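You operate a simulated robot arm through the tools that you are given. There is no shell and no other tool. Be economical: measure what you need, move in short steps, check, and stop when the job is done.

You run a simulated two-armed robot. Do the job below in one go: nothing can be reset, and whatever is moved stays where it is left.

Task
Put the white bobbin with the matching number in the beige carton, and that in the SHIP carton.
Fine: the number printed on the beige carton; hold it while you load it; fold both flaps shut.

Only the result counts: the job must be done as asked and must still hold three seconds after the hand-in. Knocking over, shifting, dropping, spilling or breaking anything else fails it. Flat cloth is picked up by pressing the open fingertips on it (5 to 10 N) and closing them slowly along it; thin cloth reads only 2 to 8 mm in the jaws.

Robot
Two 7-joint arms with two-finger parallel grippers on one trunk, on a base that drives. Base frame: it is fixed to the floor where the robot stands at the start and does not move with it; the origin is under the middle of the robot, x ahead of it, y to its left, z up. Lengths are in mm, angles in degrees, forces in N, time in s.
The left shoulder is at the start at [70, 163, 1170], the right one opposite. With the tool pointing down near the work surface each hand reaches from about 380 to 880 mm from the robot's upright axis, wherever it stands, measured 20 degrees to its own side. Places, roughly: back carton flap [1300, 200, 1000]; big open carton [1300, 0, 800]; front carton flap [1300, -200, 1000]. Payload 3.43 kg a hand.
The tool frame of a hand sits at the grasp point between the pads (the TCP): z along the fingers, y along the line on which they close. The tips reach 34 mm beyond it. Largest opening 128 mm; finger width 24, thickness 12; the body of the gripper, 48 by 130 mm, starts 96 mm behind the TCP.
Orientation is told as [roll, pitch, yaw] about the base's x, y, z axes, in that order, counted from this pose: with the fingers straight down and closing along the base's y, the tool's x points along the base's -x, its y along +y and its z along -z.

Tools
- The arms move only by the tool nudge_tool. It takes "left_commands", "right_commands" or both (then of equal length, played together; a hand with none holds still); each is a list of rows, each an object (a shift or turn left out is 0, a gripper value left out holds the last) with "delta_pos": the shift along the base's x, y, z in mm, a list of three; "turn": the turn, a rotation vector about the base's x, y, z in degrees, a list of three; "grip": the gripper command, from -1 (fully open) to 1 (shut), values between in proportion. In form: [{"delta_pos": [x, y, z], "turn": [rx, ry, rz], "grip": grip}, ...]. A call has 1 to 12 rows; each row is the pose to reach, as a shift and turn from the pose commanded when the call began. A row lasts 0.2 s, in which the tool goes at most 50 mm and 8.6 degrees; a call with a longer step from one row to the next is refused whole, and so is a gripper value outside its range. Where a pose cannot be reached the arm comes as near as it can. A force on the tool above 40 N (or 10 N above the force at the start of the call, whichever is more), or a blocked arm, ends the call early, and 0.2 s more pass. Each finger travels about 153 mm/s and halts on what it meets, pressing with about 44 N; the grip force reading is that of the motor and also rises with nothing between the fingers. The clock runs only during rows and for 0.2 s after the last one: add rows that repeat a pose to give the fingers time. It gives the time, the measured TCP pose, the force on the tool (base axes), the opening and the grip force at its end, in the units of the frame above (readings bear some noise), with the torque about the TCP (base axes, N m) and any sound that the robot's microphone picked up.
- Cameras (640 x 400 px; columns grow to the right, rows downward): "scene" is now at [135.8, -12.7, 1393.5]; the picture's right is [-0.15, -0.99, 0.00], its down [-0.60, 0.09, -0.80] and it looks along [0.79, -0.12, -0.60] (base axes); focal length 258 px, centre (320, 200). "left" rides on the left gripper at [76, 11, -160] in its tool frame; the picture's right is [-0.15, 0.99, 0.00], its down [-0.88, -0.13, -0.46] and it looks along [-0.45, -0.07, 0.89] (tool axes); focal length 234 px, centre (320, 200). "right" rides on the right gripper at [76, -11, -160] in its tool frame; the picture's right is [0.15, 0.99, 0.00], its down [-0.88, 0.13, -0.46] and it looks along [-0.45, 0.07, 0.89] (tool axes); focal length 234 px, centre (320, 200).
- snapshot(camera): a new picture of that camera. It takes no simulated time.
- lift_body(by): slides the trunk up (or, below 0, down) by that many mm; the arms and the scene camera ride with it, the base frame stays. It gives what a move gives, with no picture.
- roll_base(legs): drives the robot by 1 to 6 legs, each [ahead, left, turn to the left] in mm, mm and degrees, along the robot's own axes; the way and the turn of a leg run together, so that a leg with both is an arc; at most 1500 mm and 180 degrees a leg. The arms and the cameras ride along, it lands a little off, and it stops where it bumps. It gives what a move gives.
- turn_head(pan, tilt): turns the head with the scene camera to pan (to the left, within 86 degrees either way) and tilt (down, from -29 to 69), counted from straight ahead of the robot. It gives what a move gives.
- point_at(camera, pixels): for up to 12 pixels [column, row] of the newest picture of that camera ("zoom" is the newest enlarged one), the place [x, y, z] in the base frame of the surface seen there, good to about 2 mm. It takes no simulated time.
- inspect(camera, box): a new picture of the part [left, top, right, bottom] of that camera's present view, enlarged. It takes no simulated time.
- finish_job(): hands the job in; it is judged then, once.

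Keep the steps short. Do not move on a guess: measure, check each grasp and each placing, and mend mistakes. In all there are 80 turns and 62 pictures (those below and enlarged ones count). Leave the grippers open and the arms clear of the work at the hand-in unless told otherwise, and finish with a single line.

The tools are called after "Emit:" by a JSON object that holds its "op" and its "data". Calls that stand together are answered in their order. nudge_tool: Moves the arms, as the interface text tells. Its arguments: {"type":"object","properties":{"left_commands":{"type":"array","items":{"type":"object","properties":{"delta_pos":{"type":"array","items":{"type":"number"}},"turn":{"type":"array","items":{"type":"number"}},"grip":{"type":"number"}}}},"right_commands":{"type":"array","items":{"type":"object","properties":{"delta_pos":{"type":"array","items":{"type":"number"}},"turn":{"type":"array","items":{"type":"number"}},"grip":{"type":"number"}}}}},"required":[]} The other tools are called the same way: lift_body (by) slides the trunk up or down; roll_base (legs) drives the base; turn_head (pan, tilt) turns the head that bears the scene camera; snapshot (camera) takes a picture; point_at (camera, pixels) gives the place of the surface under pixels of a picture; inspect (camera, box) takes an enlarged picture of a part of a camera's view; finish_job () hands the job in.

At the start:

```text
t: 0.0
left_tool_pos: [602.1, 124.2, 1178.8]
left_tool_rot: [-0.1, 0.0, 0.1]
left_ft_force: [0.4, -0.3, 0.0]
left_ft_torque: [0.01, -0.01, 0.04]
left_gripper_width: 128.0
left_finger_force: 0.1
right_tool_pos: [455.7, -252.7, 1121.6]
right_tool_rot: [0.0, 0.0, -0.1]
right_ft_force: [0.1, 0.1, 0.4]
right_ft_torque: [0.02, 0.01, 0.0]
right_gripper_width: 127.8
right_finger_force: 0.1
trunk travel left (down, up): [-650.0, 290.0]
robot x, y, heading: [-1.6, 0.4, 0.3]
head pan, tilt: [-8.9, 37.0]
```

scene: 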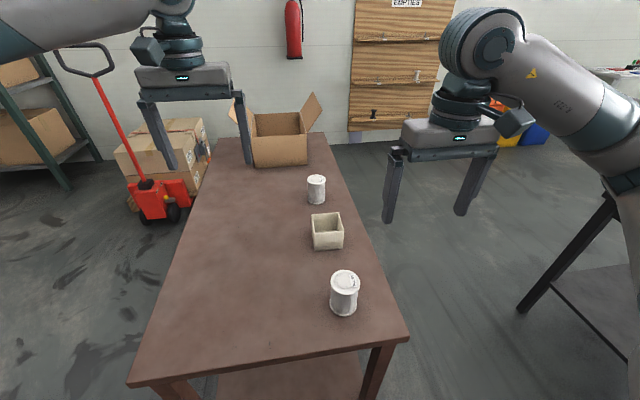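
right: 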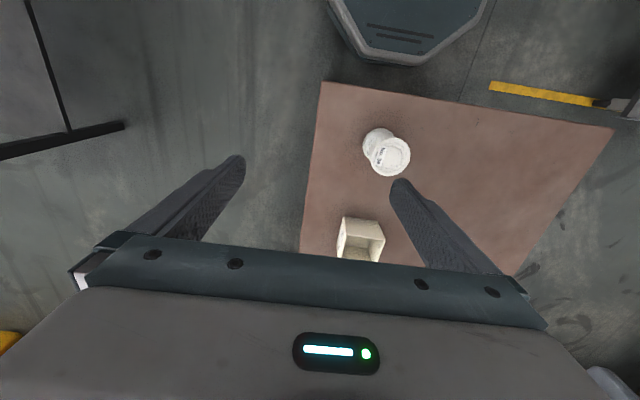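
left: 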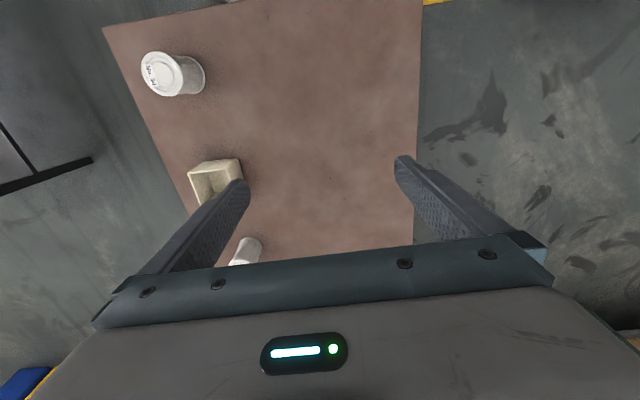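

I see two white bobbins (scene pixels 316,190 and 344,292), a small beige carton (327,231) and a big open carton at the far end. I'll enlarge these to read the numbers.

Emit:
{"op": "inspect", "data": {"camera": "scene", "box": [280, 160, 400, 330]}}

Emit:
{"op": "inspect", "data": {"camera": "left", "box": [120, 30, 280, 270]}}

Emit:
{"op": "inspect", "data": {"camera": "right", "box": [320, 110, 430, 270]}}

Emit:
{"op": "inspect", "data": {"camera": "scene", "box": [220, 80, 340, 180]}}

Emit:
{"op": "point_at", "data": {"camera": "scene", "pixels": [[316, 178], [316, 200], [327, 213], [314, 248], [343, 247], [345, 277], [344, 312], [280, 150], [307, 163], [254, 166], [402, 335], [315, 110]]}}

```text
2.35 times, centred on (340, 245) of scene
```

zoom: 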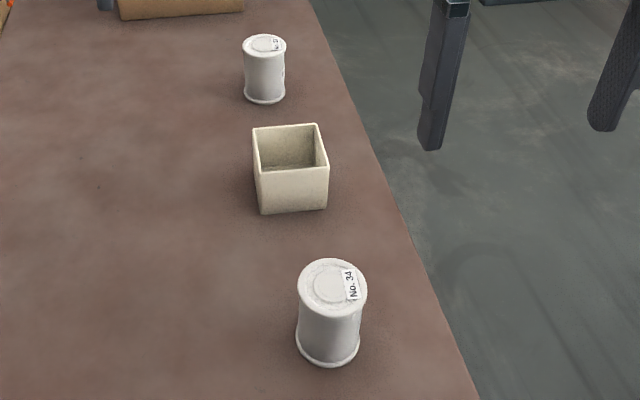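

```text
1.67 times, centred on (200, 150) of left
```

zoom: 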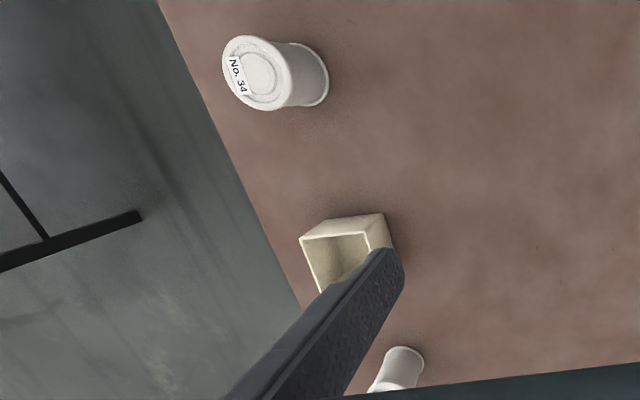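

```text
2.50 times, centred on (375, 190) of right
```

zoom: 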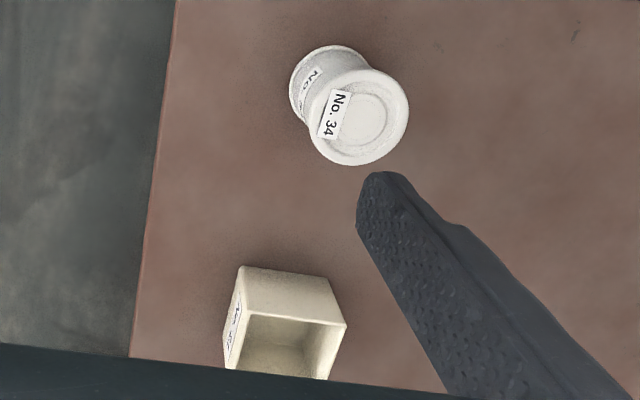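

```text
4.00 times, centred on (280, 130) of scene
```

zoom: 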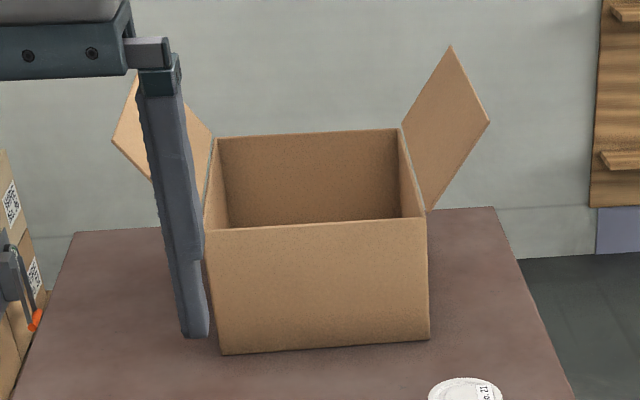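

```text
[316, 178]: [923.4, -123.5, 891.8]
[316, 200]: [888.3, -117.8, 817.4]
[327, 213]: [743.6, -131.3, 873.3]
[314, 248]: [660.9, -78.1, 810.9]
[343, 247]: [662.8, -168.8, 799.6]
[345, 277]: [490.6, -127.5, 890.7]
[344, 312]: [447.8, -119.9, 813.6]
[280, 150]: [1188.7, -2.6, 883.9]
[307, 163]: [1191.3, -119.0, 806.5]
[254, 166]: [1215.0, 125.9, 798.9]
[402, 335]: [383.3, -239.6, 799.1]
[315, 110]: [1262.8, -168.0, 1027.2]
```

The near bobbin reads No. 34 and the far one probably No. 21. The beige carton has a label on its −y side (right zoom 235,320). I'll move the right hand out to the side and roll it so its camera can read that label.

Emit:
{"op": "nudge_tool", "data": {"right_commands": [{"delta_pos": [20, -30, -20], "turn": [8, 0, 0]}, {"delta_pos": [40, -60, -45], "turn": [16, 0, 0]}, {"delta_pos": [60, -90, -70], "turn": [24, 0, 0]}, {"delta_pos": [80, -120, -95], "turn": [32, 0, 0]}, {"delta_pos": [104, -147, -122], "turn": [40, 0, 0]}]}}

Emit:
{"op": "snapshot", "data": {"camera": "right"}}

```text
t: 1.2
left_tool_pos: [603.4, 124.3, 1179.0]
left_tool_rot: [0.0, 0.0, 0.1]
left_ft_force: [1.3, -0.1, 0.3]
left_ft_torque: [0.0, 0.06, 0.01]
left_gripper_width: 128.2
left_finger_force: 0.1
right_tool_pos: [560.6, -402.3, 997.7]
right_tool_rot: [40.2, -0.1, -0.1]
right_ft_force: [-0.1, -0.6, 0.0]
right_ft_torque: [0.0, 0.02, 0.02]
right_gripper_width: 128.1
right_finger_force: 0.1
trunk travel left (down, up): [-650.0, 290.0]
robot x, y, heading: [-4.8, 1.6, -0.0]
head pan, tilt: [-8.9, 37.0]
```

```text
54 pictures are left
```

right: 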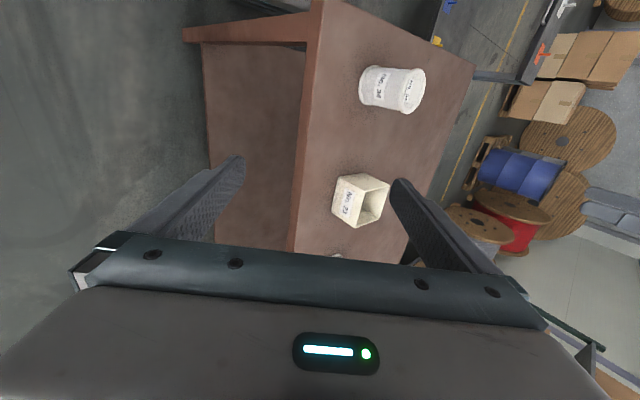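

The carton label is visible at (347,203). I'll enlarge it, and also the far bobbin's label from the scene camera.

Emit:
{"op": "inspect", "data": {"camera": "right", "box": [325, 165, 395, 235]}}

Emit:
{"op": "point_at", "data": {"camera": "zoom", "pixels": [[240, 90], [200, 290], [380, 360], [330, 110]]}}

Emit:
{"op": "inspect", "data": {"camera": "scene", "box": [300, 170, 335, 210]}}

Emit:
{"op": "point_at", "data": {"camera": "zoom", "pixels": [[230, 110], [410, 110], [320, 75], [320, 160], [240, 300], [400, 300], [320, 300], [320, 350]]}}

```text
5.71 times, centred on (360, 200) of right
```

zoom: 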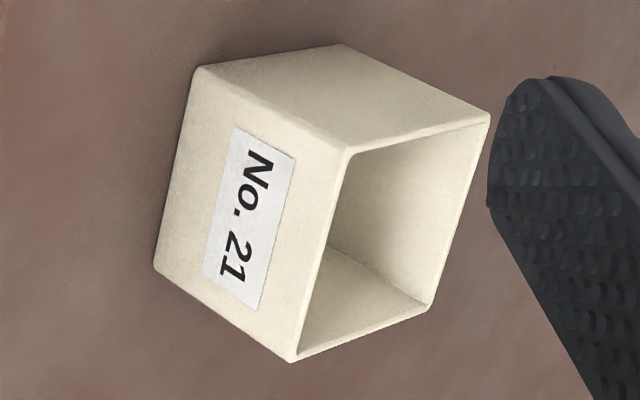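

```text
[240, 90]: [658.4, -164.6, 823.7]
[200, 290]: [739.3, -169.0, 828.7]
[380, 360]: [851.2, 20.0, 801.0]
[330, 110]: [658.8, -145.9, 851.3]
```

```text
10.00 times, centred on (318, 190) of scene
```

zoom: 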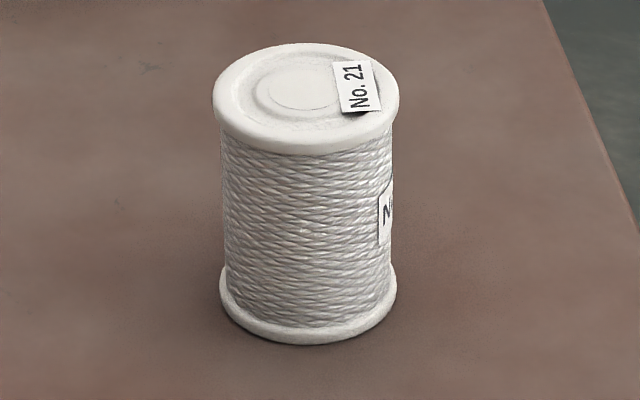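

```text
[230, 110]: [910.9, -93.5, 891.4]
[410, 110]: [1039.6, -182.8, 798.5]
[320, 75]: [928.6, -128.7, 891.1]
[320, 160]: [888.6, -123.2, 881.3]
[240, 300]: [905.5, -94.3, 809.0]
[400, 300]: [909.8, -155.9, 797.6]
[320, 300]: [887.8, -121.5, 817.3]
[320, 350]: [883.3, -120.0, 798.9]
```

The beige carton says No. 21, so the far bobbin at about (916, -123) is the match. The big carton is out of reach from here, so I'm checking the floor on the right side as a standing place.

Emit:
{"op": "turn_head", "data": {"pan": -50, "tilt": 35}}

Emit:
{"op": "snapshot", "data": {"camera": "scene"}}

Emit:
{"op": "point_at", "data": {"camera": "scene", "pixels": [[100, 200], [20, 100], [60, 150], [400, 250], [520, 150], [300, 130], [500, 350], [600, 250], [200, 250], [200, 120], [300, 50], [120, 380]]}}

```text
t: 2.3
left_tool_pos: [603.7, 124.7, 1178.4]
left_tool_rot: [0.0, 0.0, 0.1]
left_ft_force: [0.0, 0.8, -0.6]
left_ft_torque: [0.0, 0.02, 0.03]
left_gripper_width: 128.0
left_finger_force: 0.0
right_tool_pos: [558.7, -399.5, 998.1]
right_tool_rot: [40.0, 0.0, 0.0]
right_ft_force: [0.0, 0.3, 1.1]
right_ft_torque: [0.02, -0.02, 0.0]
right_gripper_width: 128.0
right_finger_force: 0.0
trunk travel left (down, up): [-650.0, 290.0]
robot x, y, heading: [1.0, 3.6, 0.2]
head pan, tilt: [-50.0, 35.0]
```

```text
51 pictures are left
```

scene: 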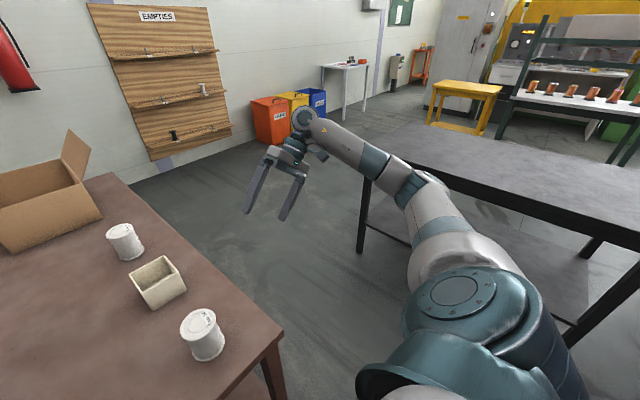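

```text
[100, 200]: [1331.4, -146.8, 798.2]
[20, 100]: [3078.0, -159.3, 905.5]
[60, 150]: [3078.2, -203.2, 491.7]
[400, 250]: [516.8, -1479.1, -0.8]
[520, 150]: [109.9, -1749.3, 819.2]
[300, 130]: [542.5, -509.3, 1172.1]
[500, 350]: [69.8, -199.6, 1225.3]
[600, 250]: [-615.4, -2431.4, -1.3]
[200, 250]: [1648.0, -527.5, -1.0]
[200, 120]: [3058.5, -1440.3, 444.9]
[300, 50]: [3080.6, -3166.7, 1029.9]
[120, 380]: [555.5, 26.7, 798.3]
```

The floor right of the table looks open, with another grey table beyond it. I'll measure that table's edges and this table's corners to find the corridor.

Emit:
{"op": "point_at", "data": {"camera": "scene", "pixels": [[362, 252], [367, 178], [385, 140], [395, 128], [640, 235], [112, 176], [281, 336], [200, 255], [250, 230], [300, 250], [330, 220], [500, 215]]}}

```text
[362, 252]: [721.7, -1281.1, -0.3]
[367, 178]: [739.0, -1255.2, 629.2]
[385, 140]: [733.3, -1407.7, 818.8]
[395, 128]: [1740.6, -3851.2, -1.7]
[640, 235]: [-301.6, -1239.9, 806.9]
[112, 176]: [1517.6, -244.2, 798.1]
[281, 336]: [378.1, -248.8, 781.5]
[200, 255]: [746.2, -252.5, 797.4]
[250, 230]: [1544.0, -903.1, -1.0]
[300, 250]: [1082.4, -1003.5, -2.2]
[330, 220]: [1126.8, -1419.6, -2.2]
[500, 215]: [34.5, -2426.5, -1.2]
```

The corridor is clear: this table's edge is at y=-250, and the grey table is beyond y=-1240 for x<740. First I'll bring the right hand back up to a straight, high pose for driving.

Emit:
{"op": "nudge_tool", "data": {"right_commands": [{"delta_pos": [-15, 25, 30], "turn": [-8, 0, 0]}, {"delta_pos": [-30, 50, 65], "turn": [-16, 0, 0]}, {"delta_pos": [-45, 75, 100], "turn": [-24, 0, 0]}, {"delta_pos": [-65, 105, 130], "turn": [-32, 0, 0]}, {"delta_pos": [-85, 135, 165], "turn": [-40, 0, 0]}]}}

Emit:
{"op": "roll_base", "data": {"legs": [[0, -720, 0], [830, 0, 0], [0, 0, 90]]}}

Emit:
{"op": "turn_head", "data": {"pan": -20, "tilt": 35}}

Emit:
{"op": "snapshot", "data": {"camera": "scene"}}

```text
refused: row 5 steps farther than a row can; nothing moved
```

```text
t: 14.4
left_tool_pos: [705.9, -122.5, 1178.2]
left_tool_rot: [-0.1, 0.0, 90.4]
left_ft_force: [-0.2, 0.7, 0.5]
left_ft_torque: [0.0, -0.01, 0.01]
left_gripper_width: 128.2
left_finger_force: 0.0
right_tool_pos: [1234.0, -162.6, 1004.5]
right_tool_rot: [40.1, -0.7, 90.0]
right_ft_force: [0.4, -1.9, 10.9]
right_ft_torque: [0.38, -0.78, -0.11]
right_gripper_width: 128.1
right_finger_force: 0.0
trunk travel left (down, up): [-650.0, 290.0]
robot x, y, heading: [834.9, -721.1, 90.0]
head pan, tilt: [-50.0, 35.0]
stopped in leg 3: the force on the tool passed its limit (the readings are from after the stop); the commanded pose is now the measured one
```

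```text
t: 15.3
left_tool_pos: [706.9, -122.6, 1180.7]
left_tool_rot: [-0.1, -0.1, 90.2]
left_ft_force: [-0.4, 0.0, -0.9]
left_ft_torque: [0.04, -0.01, -0.01]
left_gripper_width: 127.9
left_finger_force: 0.1
right_tool_pos: [1234.0, -164.0, 1003.8]
right_tool_rot: [40.0, -0.6, 89.9]
right_ft_force: [0.8, -2.4, 13.4]
right_ft_torque: [0.5, -0.97, -0.15]
right_gripper_width: 128.1
right_finger_force: 0.0
trunk travel left (down, up): [-650.0, 290.0]
robot x, y, heading: [836.7, -725.0, 90.1]
head pan, tilt: [-20.0, 35.0]
```

```text
50 pictures are left
```

scene: 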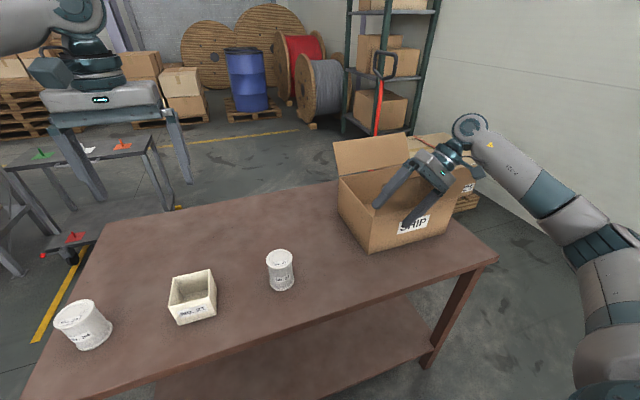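

My mistake: the arm-raising call was refused for an oversized step, and I had queued the drive with it. The right hand was therefore still low and touched the SHIP carton's near flap, reading about 13 N. I'll look closely before moving anything.

Emit:
{"op": "inspect", "data": {"camera": "scene", "box": [320, 100, 500, 270]}}

Emit:
{"op": "point_at", "data": {"camera": "zoom", "pixels": [[170, 350], [460, 310], [70, 190], [190, 395], [310, 390], [55, 100], [270, 75], [300, 235], [340, 180], [460, 150]]}}

Emit:
{"op": "snapshot", "data": {"camera": "right"}}

```text
2.35 times, centred on (410, 185) of scene
```

zoom: 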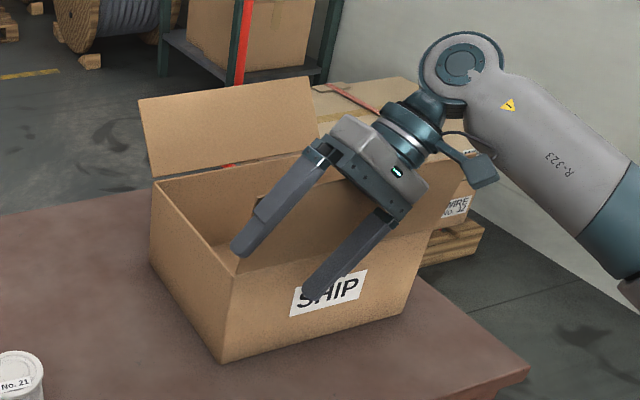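

```text
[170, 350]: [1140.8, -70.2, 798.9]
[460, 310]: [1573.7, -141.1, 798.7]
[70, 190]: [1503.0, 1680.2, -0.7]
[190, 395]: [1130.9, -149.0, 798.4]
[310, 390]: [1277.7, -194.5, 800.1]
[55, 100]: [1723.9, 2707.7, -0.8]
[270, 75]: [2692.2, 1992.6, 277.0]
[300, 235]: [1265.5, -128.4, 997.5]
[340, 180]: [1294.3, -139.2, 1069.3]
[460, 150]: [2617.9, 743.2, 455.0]
```

```text
48 pictures are left
```

right: 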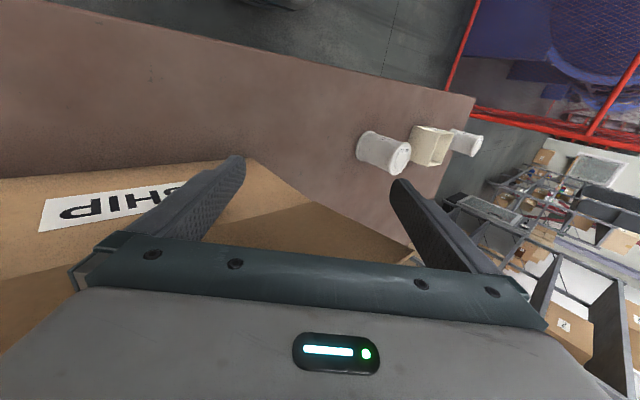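

The carton carries SHIP on its near face. The hand is leaning on the near flap. I'll check whether the carton moved; its −x/−y bottom corner was at about (1191, -119) before.

Emit:
{"op": "point_at", "data": {"camera": "scene", "pixels": [[385, 247], [384, 251], [430, 236], [363, 212], [386, 224], [365, 200], [363, 213], [340, 178], [437, 205], [335, 144], [406, 137], [425, 190]]}}

Emit:
{"op": "inspect", "data": {"camera": "scene", "box": [370, 140, 480, 220]}}

```text
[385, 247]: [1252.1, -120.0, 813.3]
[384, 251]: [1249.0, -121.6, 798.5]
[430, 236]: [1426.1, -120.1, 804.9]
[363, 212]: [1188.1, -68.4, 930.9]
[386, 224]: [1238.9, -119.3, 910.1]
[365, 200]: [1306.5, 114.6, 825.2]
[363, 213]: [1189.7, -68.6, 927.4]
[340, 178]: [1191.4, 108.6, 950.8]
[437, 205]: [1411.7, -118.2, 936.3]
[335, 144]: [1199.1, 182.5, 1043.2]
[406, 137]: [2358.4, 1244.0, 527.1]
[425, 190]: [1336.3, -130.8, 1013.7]
```

```text
5.00 times, centred on (425, 180) of scene
```

zoom: 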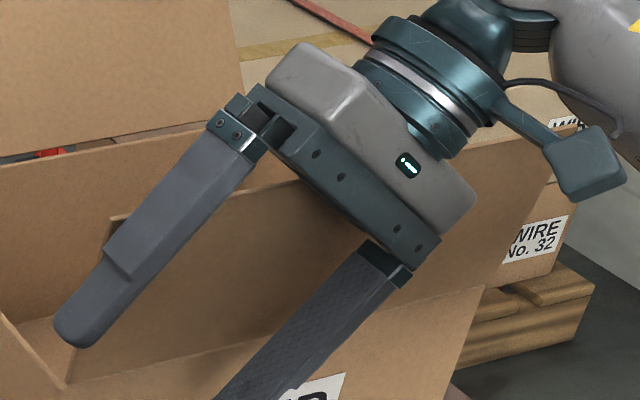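

The carton's faces are where they were (x=1189, y=-120, rim about 945), so it hasn't shifted. Only the near flap was swung, from outside. I'll back the hand straight off toward the robot (−y), then check.

Emit:
{"op": "nudge_tool", "data": {"right_commands": [{"delta_pos": [0, -20, 0]}, {"delta_pos": [0, -50, 0]}, {"delta_pos": [0, -90, 0]}, {"delta_pos": [0, -130, 0]}]}}

Emit:
{"op": "inspect", "data": {"camera": "scene", "box": [320, 100, 500, 270]}}

```text
t: 16.3
left_tool_pos: [706.4, -124.5, 1180.6]
left_tool_rot: [-0.1, -0.1, 90.3]
left_ft_force: [-0.5, -0.7, 0.0]
left_ft_torque: [0.04, -0.03, 0.04]
left_gripper_width: 127.8
left_finger_force: 0.1
right_tool_pos: [1233.4, -295.1, 1003.2]
right_tool_rot: [40.0, -0.6, 90.0]
right_ft_force: [0.0, -0.3, -0.2]
right_ft_torque: [0.03, -0.01, -0.03]
right_gripper_width: 128.0
right_finger_force: 0.1
trunk travel left (down, up): [-650.0, 290.0]
robot x, y, heading: [833.2, -729.5, 90.2]
head pan, tilt: [-20.0, 35.0]
```

```text
2.35 times, centred on (410, 185) of scene
```

zoom: 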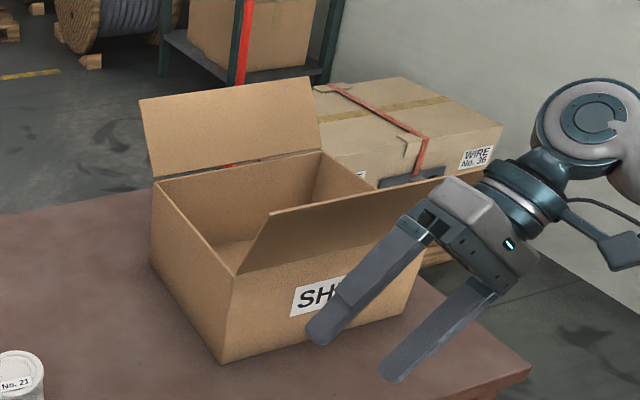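

The hand is clear, and the flap sprang back to its outward lean with the carton undisturbed. Next I'll straighten the right hand while raising it and bringing it left. Each step stays under 50 mm and 8.6°.

Emit:
{"op": "nudge_tool", "data": {"right_commands": [{"delta_pos": [-15, 0, 40], "turn": [0, -8, 0]}, {"delta_pos": [-40, 0, 80], "turn": [0, -16, 0]}, {"delta_pos": [-75, 0, 110], "turn": [0, -24, 0]}, {"delta_pos": [-110, 10, 140], "turn": [0, -32, 0]}, {"delta_pos": [-150, 25, 150], "turn": [0, -40, 0]}]}}

Emit:
{"op": "turn_head", "data": {"pan": 0, "tilt": 45}}

Emit:
{"op": "snapshot", "data": {"camera": "scene"}}

```text
t: 17.5
left_tool_pos: [703.0, -120.3, 1177.8]
left_tool_rot: [-0.2, 0.1, 90.3]
left_ft_force: [-1.0, -0.1, -0.4]
left_ft_torque: [-0.06, -0.04, -0.01]
left_gripper_width: 128.0
left_finger_force: 0.1
right_tool_pos: [1081.7, -265.7, 1150.1]
right_tool_rot: [-0.1, -0.2, 90.2]
right_ft_force: [-0.1, -0.4, 2.0]
right_ft_torque: [0.03, -0.05, 0.01]
right_gripper_width: 127.8
right_finger_force: 0.0
trunk travel left (down, up): [-650.0, 290.0]
robot x, y, heading: [836.1, -728.1, 90.2]
head pan, tilt: [-20.0, 35.0]
```

```text
t: 18.3
left_tool_pos: [708.3, -121.7, 1179.0]
left_tool_rot: [0.0, 0.0, 90.3]
left_ft_force: [-0.2, -0.1, -0.8]
left_ft_torque: [-0.01, 0.01, 0.01]
left_gripper_width: 128.2
left_finger_force: 0.1
right_tool_pos: [1084.8, -267.0, 1146.1]
right_tool_rot: [0.0, 0.2, 90.2]
right_ft_force: [0.6, -0.1, -0.4]
right_ft_torque: [0.02, 0.03, 0.0]
right_gripper_width: 127.9
right_finger_force: 0.1
trunk travel left (down, up): [-650.0, 290.0]
robot x, y, heading: [830.9, -725.9, 90.2]
head pan, tilt: [0.0, 45.0]
```

```text
45 pictures are left
```

scene: 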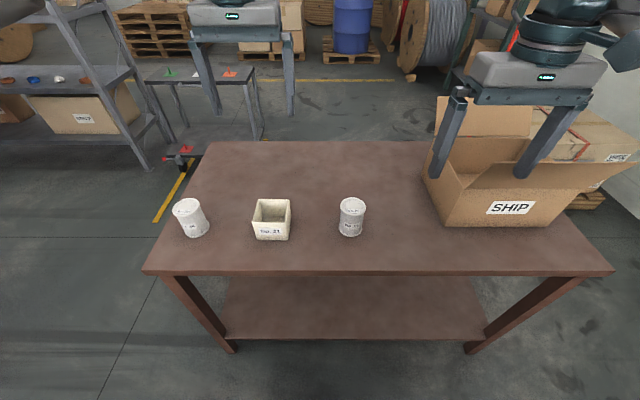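

Now I'll measure the beige carton and bobbin precisely in an enlarged view.

Emit:
{"op": "inspect", "data": {"camera": "scene", "box": [240, 185, 384, 245]}}

```text
4.44 times, centred on (312, 215) of scene
```

zoom: 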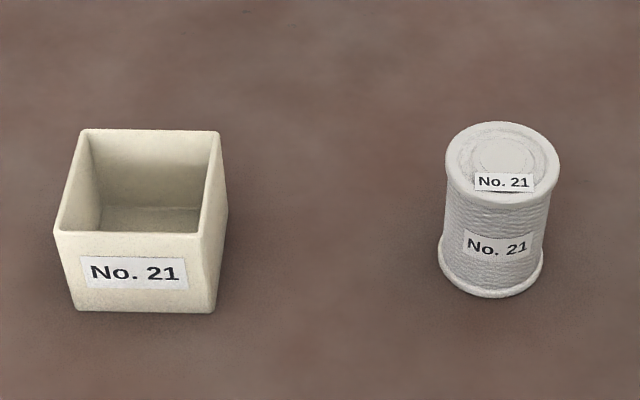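

Emit:
{"op": "point_at", "data": {"camera": "zoom", "pixels": [[448, 165], [557, 165], [502, 124], [502, 206], [442, 265], [541, 268], [57, 232], [199, 235], [81, 131], [218, 133], [150, 150], [150, 220]]}}

Emit:
{"op": "point_at", "data": {"camera": "zoom", "pixels": [[75, 260], [210, 270], [140, 307], [140, 235], [140, 130], [100, 175], [150, 220], [210, 200], [192, 170], [226, 200], [460, 220], [544, 220]]}}

```text
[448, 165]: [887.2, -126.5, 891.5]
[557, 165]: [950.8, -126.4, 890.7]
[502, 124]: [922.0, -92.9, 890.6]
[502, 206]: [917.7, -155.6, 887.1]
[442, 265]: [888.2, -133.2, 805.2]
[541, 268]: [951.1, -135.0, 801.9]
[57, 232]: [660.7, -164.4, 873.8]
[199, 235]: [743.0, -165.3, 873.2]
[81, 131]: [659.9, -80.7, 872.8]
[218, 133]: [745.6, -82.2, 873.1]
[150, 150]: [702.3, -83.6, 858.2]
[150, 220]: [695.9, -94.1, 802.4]
```

```text
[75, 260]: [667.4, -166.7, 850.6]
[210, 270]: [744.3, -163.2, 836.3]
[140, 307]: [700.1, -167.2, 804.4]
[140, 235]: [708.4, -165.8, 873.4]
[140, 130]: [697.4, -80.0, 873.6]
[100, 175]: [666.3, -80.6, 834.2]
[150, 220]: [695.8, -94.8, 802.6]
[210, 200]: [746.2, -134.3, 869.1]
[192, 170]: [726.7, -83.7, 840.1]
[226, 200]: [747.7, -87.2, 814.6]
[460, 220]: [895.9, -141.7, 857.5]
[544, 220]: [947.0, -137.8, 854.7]
```

Measured values:
- Bobbin: centre about (919.5, -124), top at z 891, diameter about 65.
- Carton: x 660–746, y -167 to -80, rim at z 873.5.

The left hand will hold the carton from the robot's side, tilted 50°, with its fingers on the ±x walls. First comes the stand-off pose at about (703, -255, 940).

Emit:
{"op": "nudge_tool", "data": {"left_commands": [{"delta_pos": [0, -22, -38], "turn": [8.3, 0, 0]}, {"delta_pos": [0, -44, -77], "turn": [16.6, 0, 0]}, {"delta_pos": [-1, -66, -117], "turn": [25, 0, 0]}, {"delta_pos": [-2, -88, -157], "turn": [33.3, 0, 0]}, {"delta_pos": [-2, -110, -198], "turn": [41.6, 0, 0]}, {"delta_pos": [-3, -133, -239], "turn": [50, 0, 0]}]}}

Emit:
{"op": "snapshot", "data": {"camera": "scene"}}

Emit:
{"op": "snapshot", "data": {"camera": "left"}}

```text
t: 19.7
left_tool_pos: [732.1, -209.3, 924.8]
left_tool_rot: [-0.2, -49.9, 90.5]
left_ft_force: [0.3, 0.5, -0.2]
left_ft_torque: [-0.02, -0.02, 0.0]
left_gripper_width: 127.8
left_finger_force: 0.0
left hand out of reach, approached as far as the arm can: row 5, 6
right_tool_pos: [1086.2, -267.9, 1149.7]
right_tool_rot: [0.0, -0.4, 90.2]
right_ft_force: [0.8, 0.3, -0.3]
right_ft_torque: [0.0, 0.02, 0.0]
right_gripper_width: 128.2
right_finger_force: 0.1
trunk travel left (down, up): [-650.0, 290.0]
robot x, y, heading: [834.8, -726.8, 90.4]
head pan, tilt: [0.0, 45.0]
```

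```text
43 pictures are left
```

scene: 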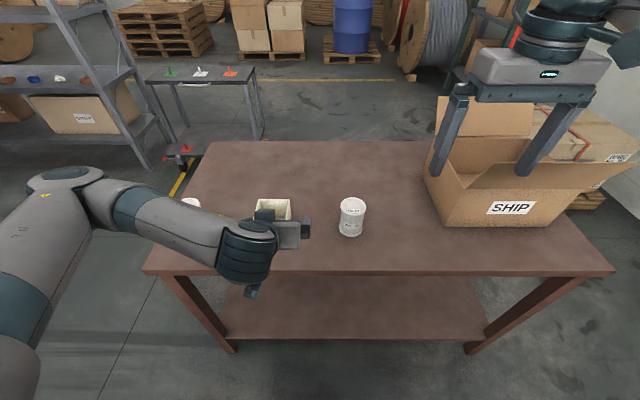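

```text
42 pictures are left
```

left: 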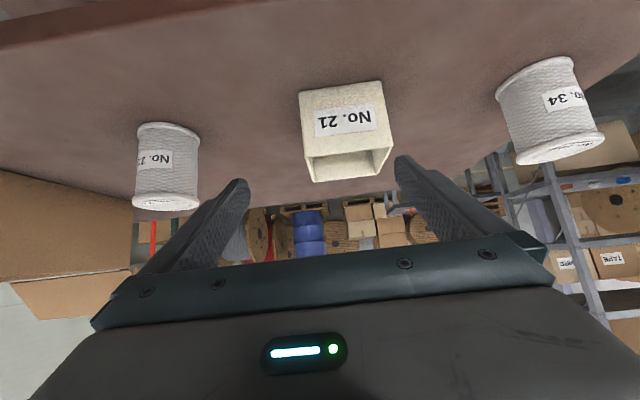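

The stand-off is too close to the robot for this tilt. I'll back the base off by 130 mm (open floor behind), which also draws the hand away from the carton.

Emit:
{"op": "roll_base", "data": {"legs": [[-130, 0, 0]]}}

```text
t: 21.0
left_tool_pos: [730.8, -341.4, 925.4]
left_tool_rot: [-0.3, -50.0, 90.5]
left_ft_force: [1.0, -0.1, 0.0]
left_ft_torque: [0.01, -0.02, 0.04]
left_gripper_width: 127.9
left_finger_force: 0.0
right_tool_pos: [1085.4, -399.3, 1150.9]
right_tool_rot: [0.1, -0.3, 90.3]
right_ft_force: [-0.2, 0.3, 0.2]
right_ft_torque: [0.01, -0.03, -0.01]
right_gripper_width: 128.4
right_finger_force: 0.1
trunk travel left (down, up): [-650.0, 290.0]
robot x, y, heading: [834.1, -852.9, 90.1]
head pan, tilt: [0.0, 45.0]
```

Now to the stand-off pose at (703, -255, 940).

Emit:
{"op": "nudge_tool", "data": {"left_commands": [{"delta_pos": [-14, 43, 7]}, {"delta_pos": [-28, 86, 14]}, {"delta_pos": [-28, 86, 14]}]}}

Emit:
{"op": "snapshot", "data": {"camera": "left"}}

```text
t: 21.8
left_tool_pos: [704.8, -253.6, 939.5]
left_tool_rot: [-0.3, -49.9, 90.5]
left_ft_force: [0.8, 1.1, 0.8]
left_ft_torque: [0.0, 0.05, -0.01]
left_gripper_width: 127.8
left_finger_force: 0.0
right_tool_pos: [1086.4, -399.7, 1150.8]
right_tool_rot: [0.1, -0.4, 90.1]
right_ft_force: [0.6, -0.3, 0.7]
right_ft_torque: [0.01, 0.0, 0.01]
right_gripper_width: 128.0
right_finger_force: 0.1
trunk travel left (down, up): [-650.0, 290.0]
robot x, y, heading: [834.8, -855.7, 90.1]
head pan, tilt: [0.0, 45.0]
```

```text
41 pictures are left
```

left: 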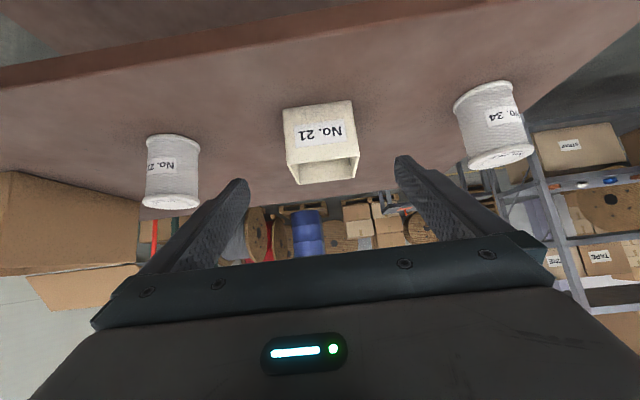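

Aligned. I'll advance along the fingers to (703, -140, 842) with the jaws wide open around the carton.

Emit:
{"op": "nudge_tool", "data": {"left_commands": [{"delta_pos": [-1, 35, -30]}, {"delta_pos": [-1, 70, -60]}, {"delta_pos": [-1, 95, -80]}, {"delta_pos": [-1, 114, -97]}, {"delta_pos": [-1, 114, -97]}]}}

Emit:
{"op": "inspect", "data": {"camera": "scene", "box": [200, 160, 400, 285]}}

```text
t: 23.0
left_tool_pos: [702.7, -140.7, 841.2]
left_tool_rot: [-0.3, -50.0, 90.5]
left_ft_force: [0.0, -0.5, -0.6]
left_ft_torque: [0.0, -0.01, 0.0]
left_gripper_width: 127.9
left_finger_force: 0.1
right_tool_pos: [1083.9, -399.3, 1150.9]
right_tool_rot: [0.2, -0.4, 90.3]
right_ft_force: [-0.3, -0.2, -0.2]
right_ft_torque: [0.03, -0.03, 0.0]
right_gripper_width: 127.8
right_finger_force: 0.1
trunk travel left (down, up): [-650.0, 290.0]
robot x, y, heading: [834.8, -860.5, 90.3]
head pan, tilt: [0.0, 45.0]
```

```text
3.20 times, centred on (300, 222) of scene
```

zoom: 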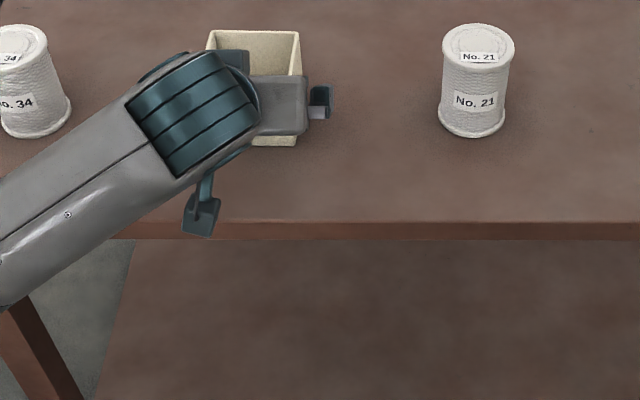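

In place with no contact. I'll close gradually onto the carton, which is about 86 mm wide.

Emit:
{"op": "nudge_tool", "data": {"left_commands": [{"grip": -0.5}, {"grip": -0.4}, {"grip": -0.35}, {"grip": -0.3}, {"grip": -0.27}, {"grip": -0.24}, {"grip": -0.24}]}}

Emit:
{"op": "inspect", "data": {"camera": "scene", "box": [200, 160, 400, 285]}}

```text
t: 24.6
left_tool_pos: [703.9, -142.6, 841.9]
left_tool_rot: [-0.4, -50.0, 90.6]
left_ft_force: [0.9, -0.8, 1.0]
left_ft_torque: [-0.05, -0.02, -0.01]
left_gripper_width: 87.3
left_finger_force: 44.1
right_tool_pos: [1085.6, -399.7, 1150.3]
right_tool_rot: [0.2, -0.4, 90.2]
right_ft_force: [0.5, -0.8, -0.5]
right_ft_torque: [-0.04, -0.02, 0.02]
right_gripper_width: 127.9
right_finger_force: 0.0
trunk travel left (down, up): [-650.0, 290.0]
robot x, y, heading: [830.6, -859.5, 90.0]
head pan, tilt: [0.0, 45.0]
```

```text
3.20 times, centred on (300, 222) of scene
```

zoom: 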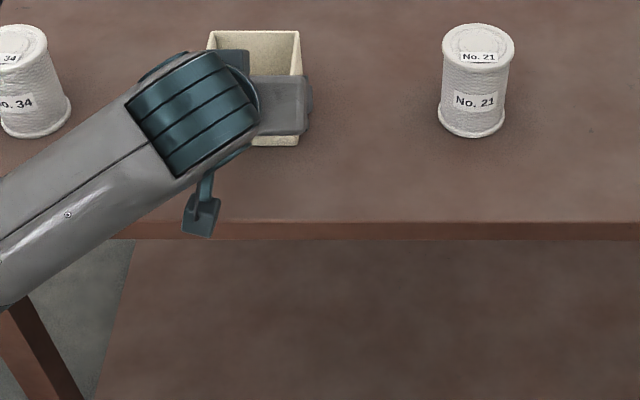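

The carton is held: 87.3 mm at 44 N. Now the right hand goes above the No. 21 bobbin, to (919.5, -124, 1000).

Emit:
{"op": "nudge_tool", "data": {"right_commands": [{"delta_pos": [-21, 34, -19]}, {"delta_pos": [-42, 69, -38]}, {"delta_pos": [-62, 103, -56]}, {"delta_pos": [-83, 138, -75]}, {"delta_pos": [-104, 172, -94]}, {"delta_pos": [-125, 206, -112]}, {"delta_pos": [-145, 241, -131]}, {"delta_pos": [-166, 275, -150]}, {"delta_pos": [-166, 275, -150]}]}}

Emit:
{"op": "snapshot", "data": {"camera": "right"}}

```text
t: 26.6
left_tool_pos: [704.3, -143.1, 843.1]
left_tool_rot: [-0.2, -50.0, 90.4]
left_ft_force: [0.1, -1.2, 0.7]
left_ft_torque: [0.0, -0.1, 0.01]
left_gripper_width: 87.2
left_finger_force: 43.8
right_tool_pos: [920.7, -124.6, 999.4]
right_tool_rot: [0.0, -0.4, 90.3]
right_ft_force: [0.4, 0.0, -0.2]
right_ft_torque: [0.01, 0.03, 0.01]
right_gripper_width: 128.2
right_finger_force: 0.0
trunk travel left (down, up): [-650.0, 290.0]
robot x, y, heading: [834.2, -858.1, 89.9]
head pan, tilt: [0.0, 45.0]
```

```text
38 pictures are left
```

right: 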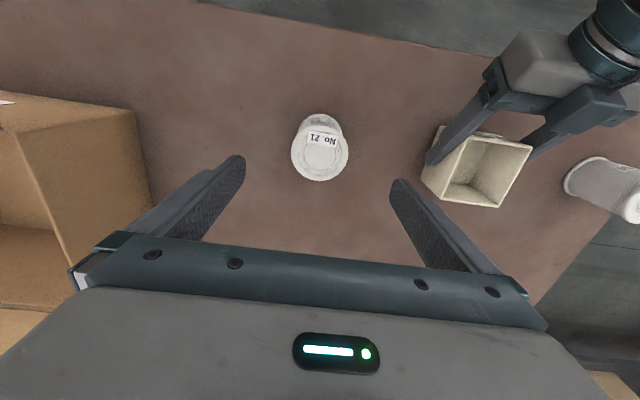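

The bobbin is centred between the fingers. I'll descend to TCP z≈911, so the tips are about 14 mm below the flange top, then close slowly.

Emit:
{"op": "nudge_tool", "data": {"right_commands": [{"delta_pos": [-1, 0, -40]}, {"delta_pos": [-1, 0, -75]}, {"delta_pos": [-1, 0, -88]}, {"delta_pos": [-1, 0, -88], "grip": -0.5}, {"delta_pos": [-1, 0, -88], "grip": -0.2}, {"delta_pos": [-1, 0, -88], "grip": -0.08}, {"delta_pos": [-1, 0, -88], "grip": 0.0}, {"delta_pos": [-1, 0, -88], "grip": 0.08}, {"delta_pos": [-1, 0, -88], "grip": 0.08}]}}

Emit:
{"op": "inspect", "data": {"camera": "scene", "box": [240, 140, 420, 260]}}

```text
t: 28.6
left_tool_pos: [704.2, -141.9, 841.7]
left_tool_rot: [-0.3, -49.9, 90.5]
left_ft_force: [0.1, -0.7, 1.1]
left_ft_torque: [0.04, 0.09, -0.04]
left_gripper_width: 87.3
left_finger_force: 43.9
right_tool_pos: [920.2, -124.0, 912.0]
right_tool_rot: [0.1, -0.4, 90.3]
right_ft_force: [0.6, 0.7, 0.8]
right_ft_torque: [0.02, -0.04, -0.01]
right_gripper_width: 66.7
right_finger_force: 44.1
trunk travel left (down, up): [-650.0, 290.0]
robot x, y, heading: [832.9, -854.2, 90.4]
head pan, tilt: [0.0, 45.0]
```

```text
3.33 times, centred on (330, 200) of scene
```

zoom: 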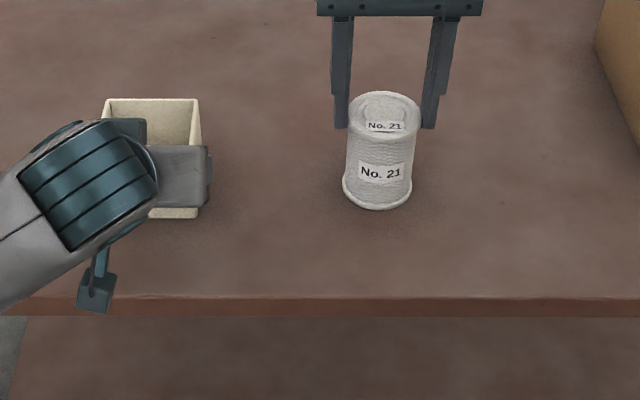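

The bobbin is gripped (66.7 mm, 44 N). I'll lift it 115 mm and check.

Emit:
{"op": "nudge_tool", "data": {"right_commands": [{"delta_pos": [0, 0, 25]}, {"delta_pos": [0, 0, 55]}, {"delta_pos": [0, 0, 85]}, {"delta_pos": [0, 0, 115]}, {"delta_pos": [0, 0, 115]}]}}

Emit:
{"op": "inspect", "data": {"camera": "scene", "box": [240, 120, 420, 240]}}

```text
t: 29.8
left_tool_pos: [703.6, -143.0, 842.3]
left_tool_rot: [-0.2, -49.9, 90.5]
left_ft_force: [-0.9, -1.2, 2.2]
left_ft_torque: [-0.01, 0.04, 0.02]
left_gripper_width: 87.4
left_finger_force: 43.8
right_tool_pos: [919.1, -124.6, 1029.1]
right_tool_rot: [0.0, -0.3, 90.3]
right_ft_force: [0.1, 0.0, -1.8]
right_ft_torque: [-0.01, -0.01, -0.02]
right_gripper_width: 66.3
right_finger_force: 44.5
trunk travel left (down, up): [-650.0, 290.0]
robot x, y, heading: [834.5, -857.0, 90.3]
head pan, tilt: [0.0, 45.0]
```

```text
3.33 times, centred on (330, 180) of scene
```

zoom: 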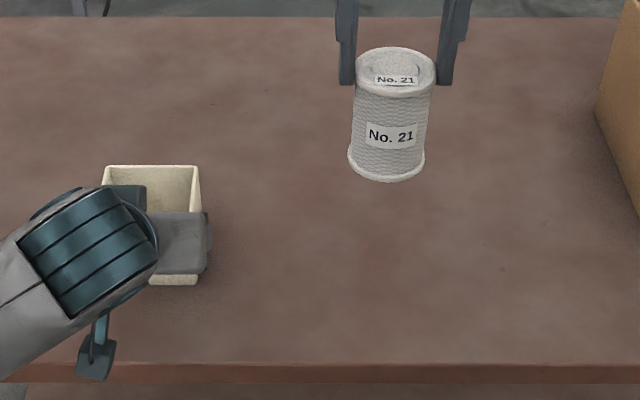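

It's lifted cleanly (about 2 N). I'll carry it over the carton to x≈703.5, keeping z.

Emit:
{"op": "nudge_tool", "data": {"right_commands": [{"delta_pos": [-43, 0, 0]}, {"delta_pos": [-86, 0, 0]}, {"delta_pos": [-129, 0, 0]}, {"delta_pos": [-172, 0, 0]}, {"delta_pos": [-200, 0, 0]}, {"delta_pos": [-216, 0, 0]}, {"delta_pos": [-216, 0, 0]}]}}

Emit:
{"op": "snapshot", "data": {"camera": "scene"}}

Emit:
{"op": "snapshot", "data": {"camera": "left"}}

```text
t: 31.4
left_tool_pos: [704.0, -142.6, 842.1]
left_tool_rot: [-0.2, -49.9, 90.5]
left_ft_force: [0.2, 0.0, 0.9]
left_ft_torque: [-0.01, 0.03, 0.05]
left_gripper_width: 87.4
left_finger_force: 43.9
right_tool_pos: [704.4, -125.8, 1028.4]
right_tool_rot: [0.1, -0.4, 90.1]
right_ft_force: [-0.1, 0.0, -1.3]
right_ft_torque: [-0.03, 0.03, 0.02]
right_gripper_width: 66.6
right_finger_force: 44.2
trunk travel left (down, up): [-650.0, 290.0]
robot x, y, heading: [834.3, -856.5, 90.2]
head pan, tilt: [0.0, 45.0]
```

```text
35 pictures are left
```

scene: 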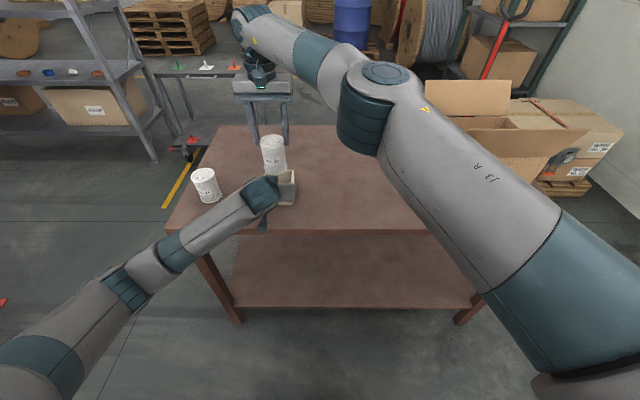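

```text
34 pictures are left
```

left: 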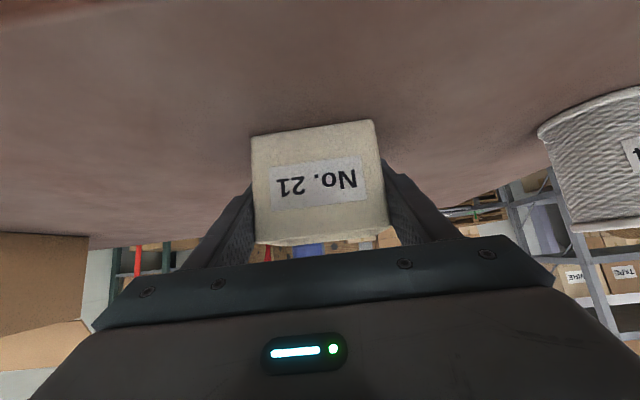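

The arms are clear of each other. I'll check the bobbin's alignment over the carton, close up.

Emit:
{"op": "inspect", "data": {"camera": "scene", "box": [225, 120, 325, 215]}}

Emit:
{"op": "point_at", "data": {"camera": "zoom", "pixels": [[235, 205], [345, 195], [290, 225], [258, 220], [335, 205], [415, 215], [412, 250], [300, 90], [300, 130], [255, 100], [338, 100]]}}

```text
4.21 times, centred on (275, 168) of scene
```

zoom: 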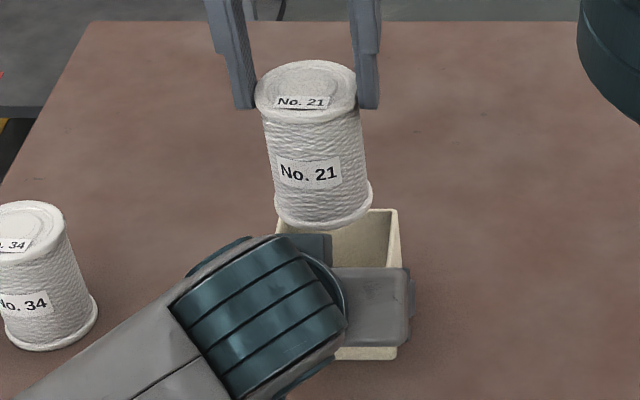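

```text
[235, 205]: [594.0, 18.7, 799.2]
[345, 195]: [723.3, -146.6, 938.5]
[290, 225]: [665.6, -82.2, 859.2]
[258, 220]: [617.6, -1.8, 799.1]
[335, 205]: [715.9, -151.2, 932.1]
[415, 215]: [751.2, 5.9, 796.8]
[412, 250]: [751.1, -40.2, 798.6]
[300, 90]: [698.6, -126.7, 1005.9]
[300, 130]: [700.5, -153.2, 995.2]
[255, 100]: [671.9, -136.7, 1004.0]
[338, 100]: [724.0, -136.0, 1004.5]
```

Emit:
{"op": "point_at", "data": {"camera": "zoom", "pixels": [[275, 208], [370, 195], [320, 224], [258, 95], [355, 85], [305, 62], [390, 212], [388, 225], [399, 240], [281, 228], [310, 121]]}}

```text
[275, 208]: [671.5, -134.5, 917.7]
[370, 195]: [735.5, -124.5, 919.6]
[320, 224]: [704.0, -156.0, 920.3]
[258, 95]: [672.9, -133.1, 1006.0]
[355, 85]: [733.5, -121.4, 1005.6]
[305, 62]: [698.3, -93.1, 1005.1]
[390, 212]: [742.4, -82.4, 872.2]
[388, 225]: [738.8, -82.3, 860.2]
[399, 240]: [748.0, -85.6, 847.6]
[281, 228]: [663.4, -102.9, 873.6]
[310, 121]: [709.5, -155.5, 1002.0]
```

The bobbin hangs straight, centred at (703.5, -124) over the carton's centre (704, -124). I'll lower it slowly, about 100 mm first.

Emit:
{"op": "nudge_tool", "data": {"right_commands": [{"delta_pos": [0, 1, -30]}, {"delta_pos": [0, 1, -50]}, {"delta_pos": [0, 1, -65]}, {"delta_pos": [0, 1, -80]}, {"delta_pos": [0, 1, -92]}, {"delta_pos": [0, 1, -102]}, {"delta_pos": [0, 1, -102]}]}}

Emit:
{"op": "inspect", "data": {"camera": "scene", "box": [225, 120, 325, 215]}}

```text
t: 33.0
left_tool_pos: [704.0, -141.9, 842.7]
left_tool_rot: [-0.3, -49.9, 90.5]
left_ft_force: [0.1, 1.2, 1.3]
left_ft_torque: [0.0, 0.13, 0.01]
left_gripper_width: 87.1
left_finger_force: 43.9
right_tool_pos: [703.1, -124.5, 925.7]
right_tool_rot: [-0.1, -0.2, 90.3]
right_ft_force: [0.7, -0.3, 0.1]
right_ft_torque: [-0.01, 0.02, 0.0]
right_gripper_width: 66.7
right_finger_force: 44.4
trunk travel left (down, up): [-650.0, 290.0]
robot x, y, heading: [832.0, -853.2, 90.2]
head pan, tilt: [0.0, 45.0]
```

```text
4.21 times, centred on (275, 168) of scene
```

zoom: 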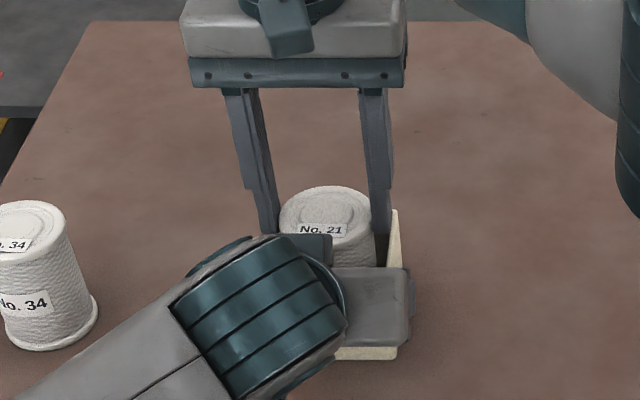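

It's inside the carton with no contact. I'll go down the last 8–10 mm in small steps and watch the force.

Emit:
{"op": "nudge_tool", "data": {"right_commands": [{"delta_pos": [0, 0, -3]}, {"delta_pos": [0, 0, -6]}, {"delta_pos": [0, 0, -8]}, {"delta_pos": [0, 0, -9.5]}, {"delta_pos": [0, 0, -9.5]}]}}

```text
t: 34.2
left_tool_pos: [703.6, -142.2, 842.4]
left_tool_rot: [-0.2, -49.9, 90.5]
left_ft_force: [-0.4, 1.9, -0.6]
left_ft_torque: [0.05, 0.18, 0.02]
left_gripper_width: 87.1
left_finger_force: 44.3
right_tool_pos: [703.0, -123.5, 918.0]
right_tool_rot: [0.1, -0.3, 90.3]
right_ft_force: [0.0, -1.1, 4.4]
right_ft_torque: [-0.08, -0.14, -0.03]
right_gripper_width: 66.8
right_finger_force: 43.7
trunk travel left (down, up): [-650.0, 290.0]
robot x, y, heading: [834.4, -854.4, 90.2]
head pan, tilt: [0.0, 45.0]
```

Touchdown: +4.4 N. I'll open the right fingers a little to let go, then rise.

Emit:
{"op": "nudge_tool", "data": {"right_commands": [{"delta_pos": [0, 0, 0], "grip": -0.1}, {"delta_pos": [0, 0, 0], "grip": -0.2}, {"delta_pos": [0, 0, 0], "grip": -0.3}, {"delta_pos": [0, 0, 20], "grip": -0.3}, {"delta_pos": [0, 0, 60], "grip": -0.3}, {"delta_pos": [0, 0, 110], "grip": -0.3}, {"delta_pos": [0, 0, 150], "grip": -0.3}, {"delta_pos": [0, 0, 190], "grip": -0.3}]}}

Emit:
{"op": "inspect", "data": {"camera": "scene", "box": [225, 120, 325, 215]}}

Emit:
{"op": "point_at", "data": {"camera": "zoom", "pixels": [[325, 210], [325, 195], [300, 200], [355, 210], [325, 232], [395, 230]]}}

```text
t: 36.0
left_tool_pos: [704.8, -143.4, 842.0]
left_tool_rot: [-0.2, -50.0, 90.4]
left_ft_force: [0.0, -1.1, 1.8]
left_ft_torque: [-0.06, 0.09, 0.07]
left_gripper_width: 87.3
left_finger_force: 43.9
right_tool_pos: [707.3, -128.8, 1096.2]
right_tool_rot: [0.1, -0.4, 90.2]
right_ft_force: [-0.1, 0.0, 0.5]
right_ft_torque: [-0.06, -0.02, 0.0]
right_gripper_width: 83.0
right_finger_force: 0.1
right hand out of reach, approached as far as the arm can: row 8
trunk travel left (down, up): [-650.0, 290.0]
robot x, y, heading: [832.9, -854.1, 90.1]
head pan, tilt: [0.0, 45.0]
```

```text
4.21 times, centred on (275, 168) of scene
```

zoom: 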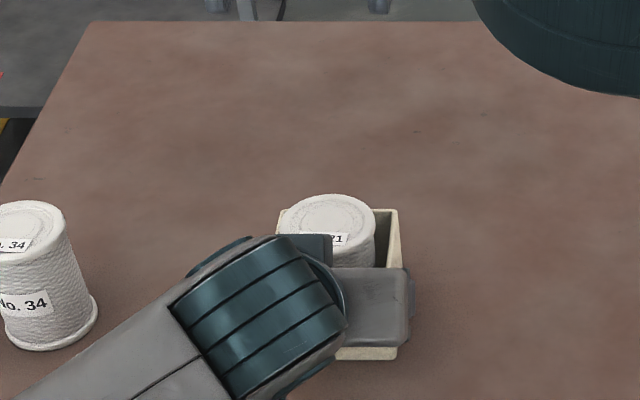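

```text
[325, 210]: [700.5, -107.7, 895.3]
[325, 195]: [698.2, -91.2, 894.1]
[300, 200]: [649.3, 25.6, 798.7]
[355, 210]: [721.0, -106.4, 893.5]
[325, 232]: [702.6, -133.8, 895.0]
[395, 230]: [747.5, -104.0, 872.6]
```

The bobbin stands seated in the carton, top at z≈894.5. I'll now release with the left hand and back it out along its fingers, so the right hand can take the carton from straight above.

Emit:
{"op": "nudge_tool", "data": {"left_commands": [{"grip": -0.4}, {"grip": -0.7}, {"grip": -1}, {"delta_pos": [0, 0, 0], "grip": -1}, {"delta_pos": [0, -35, 30], "grip": -1}, {"delta_pos": [0, -70, 60], "grip": -1}, {"delta_pos": [0, -105, 90], "grip": -1}, {"delta_pos": [-30, -135, 115], "grip": -1}, {"delta_pos": [-65, -160, 135], "grip": -1}]}}

Emit:
{"op": "nudge_tool", "data": {"right_commands": [{"delta_pos": [0, 0, 0], "grip": -1}, {"delta_pos": [0, 0, 0], "grip": -1}]}}

Emit:
{"op": "snapshot", "data": {"camera": "scene"}}

```text
t: 38.0
left_tool_pos: [635.3, -301.1, 977.2]
left_tool_rot: [-0.5, -49.9, 90.7]
left_ft_force: [-0.1, -1.0, 0.0]
left_ft_torque: [0.04, -0.03, -0.01]
left_gripper_width: 128.0
left_finger_force: 0.1
right_tool_pos: [704.1, -129.4, 1096.4]
right_tool_rot: [0.0, -0.4, 90.4]
right_ft_force: [-1.0, 0.3, 0.1]
right_ft_torque: [-0.01, -0.02, 0.01]
right_gripper_width: 83.4
right_finger_force: 0.0
trunk travel left (down, up): [-650.0, 290.0]
robot x, y, heading: [829.4, -856.5, 90.3]
head pan, tilt: [0.0, 45.0]
```

```text
t: 38.6
left_tool_pos: [638.6, -299.7, 976.1]
left_tool_rot: [-0.4, -49.9, 90.5]
left_ft_force: [0.0, -1.0, -0.9]
left_ft_torque: [0.01, -0.01, 0.0]
left_gripper_width: 128.0
left_finger_force: 0.1
right_tool_pos: [706.7, -127.9, 1095.7]
right_tool_rot: [0.0, -0.4, 90.2]
right_ft_force: [0.0, 0.0, -0.5]
right_ft_torque: [0.02, 0.04, 0.01]
right_gripper_width: 128.1
right_finger_force: 0.0
trunk travel left (down, up): [-650.0, 290.0]
robot x, y, heading: [838.9, -857.2, 90.2]
head pan, tilt: [0.0, 45.0]
```

```text
30 pictures are left
```

scene: 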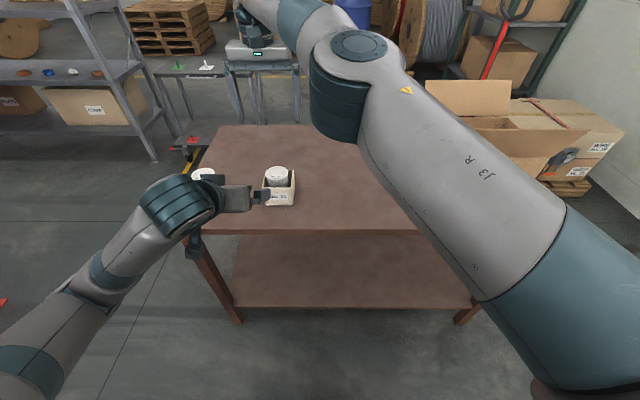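

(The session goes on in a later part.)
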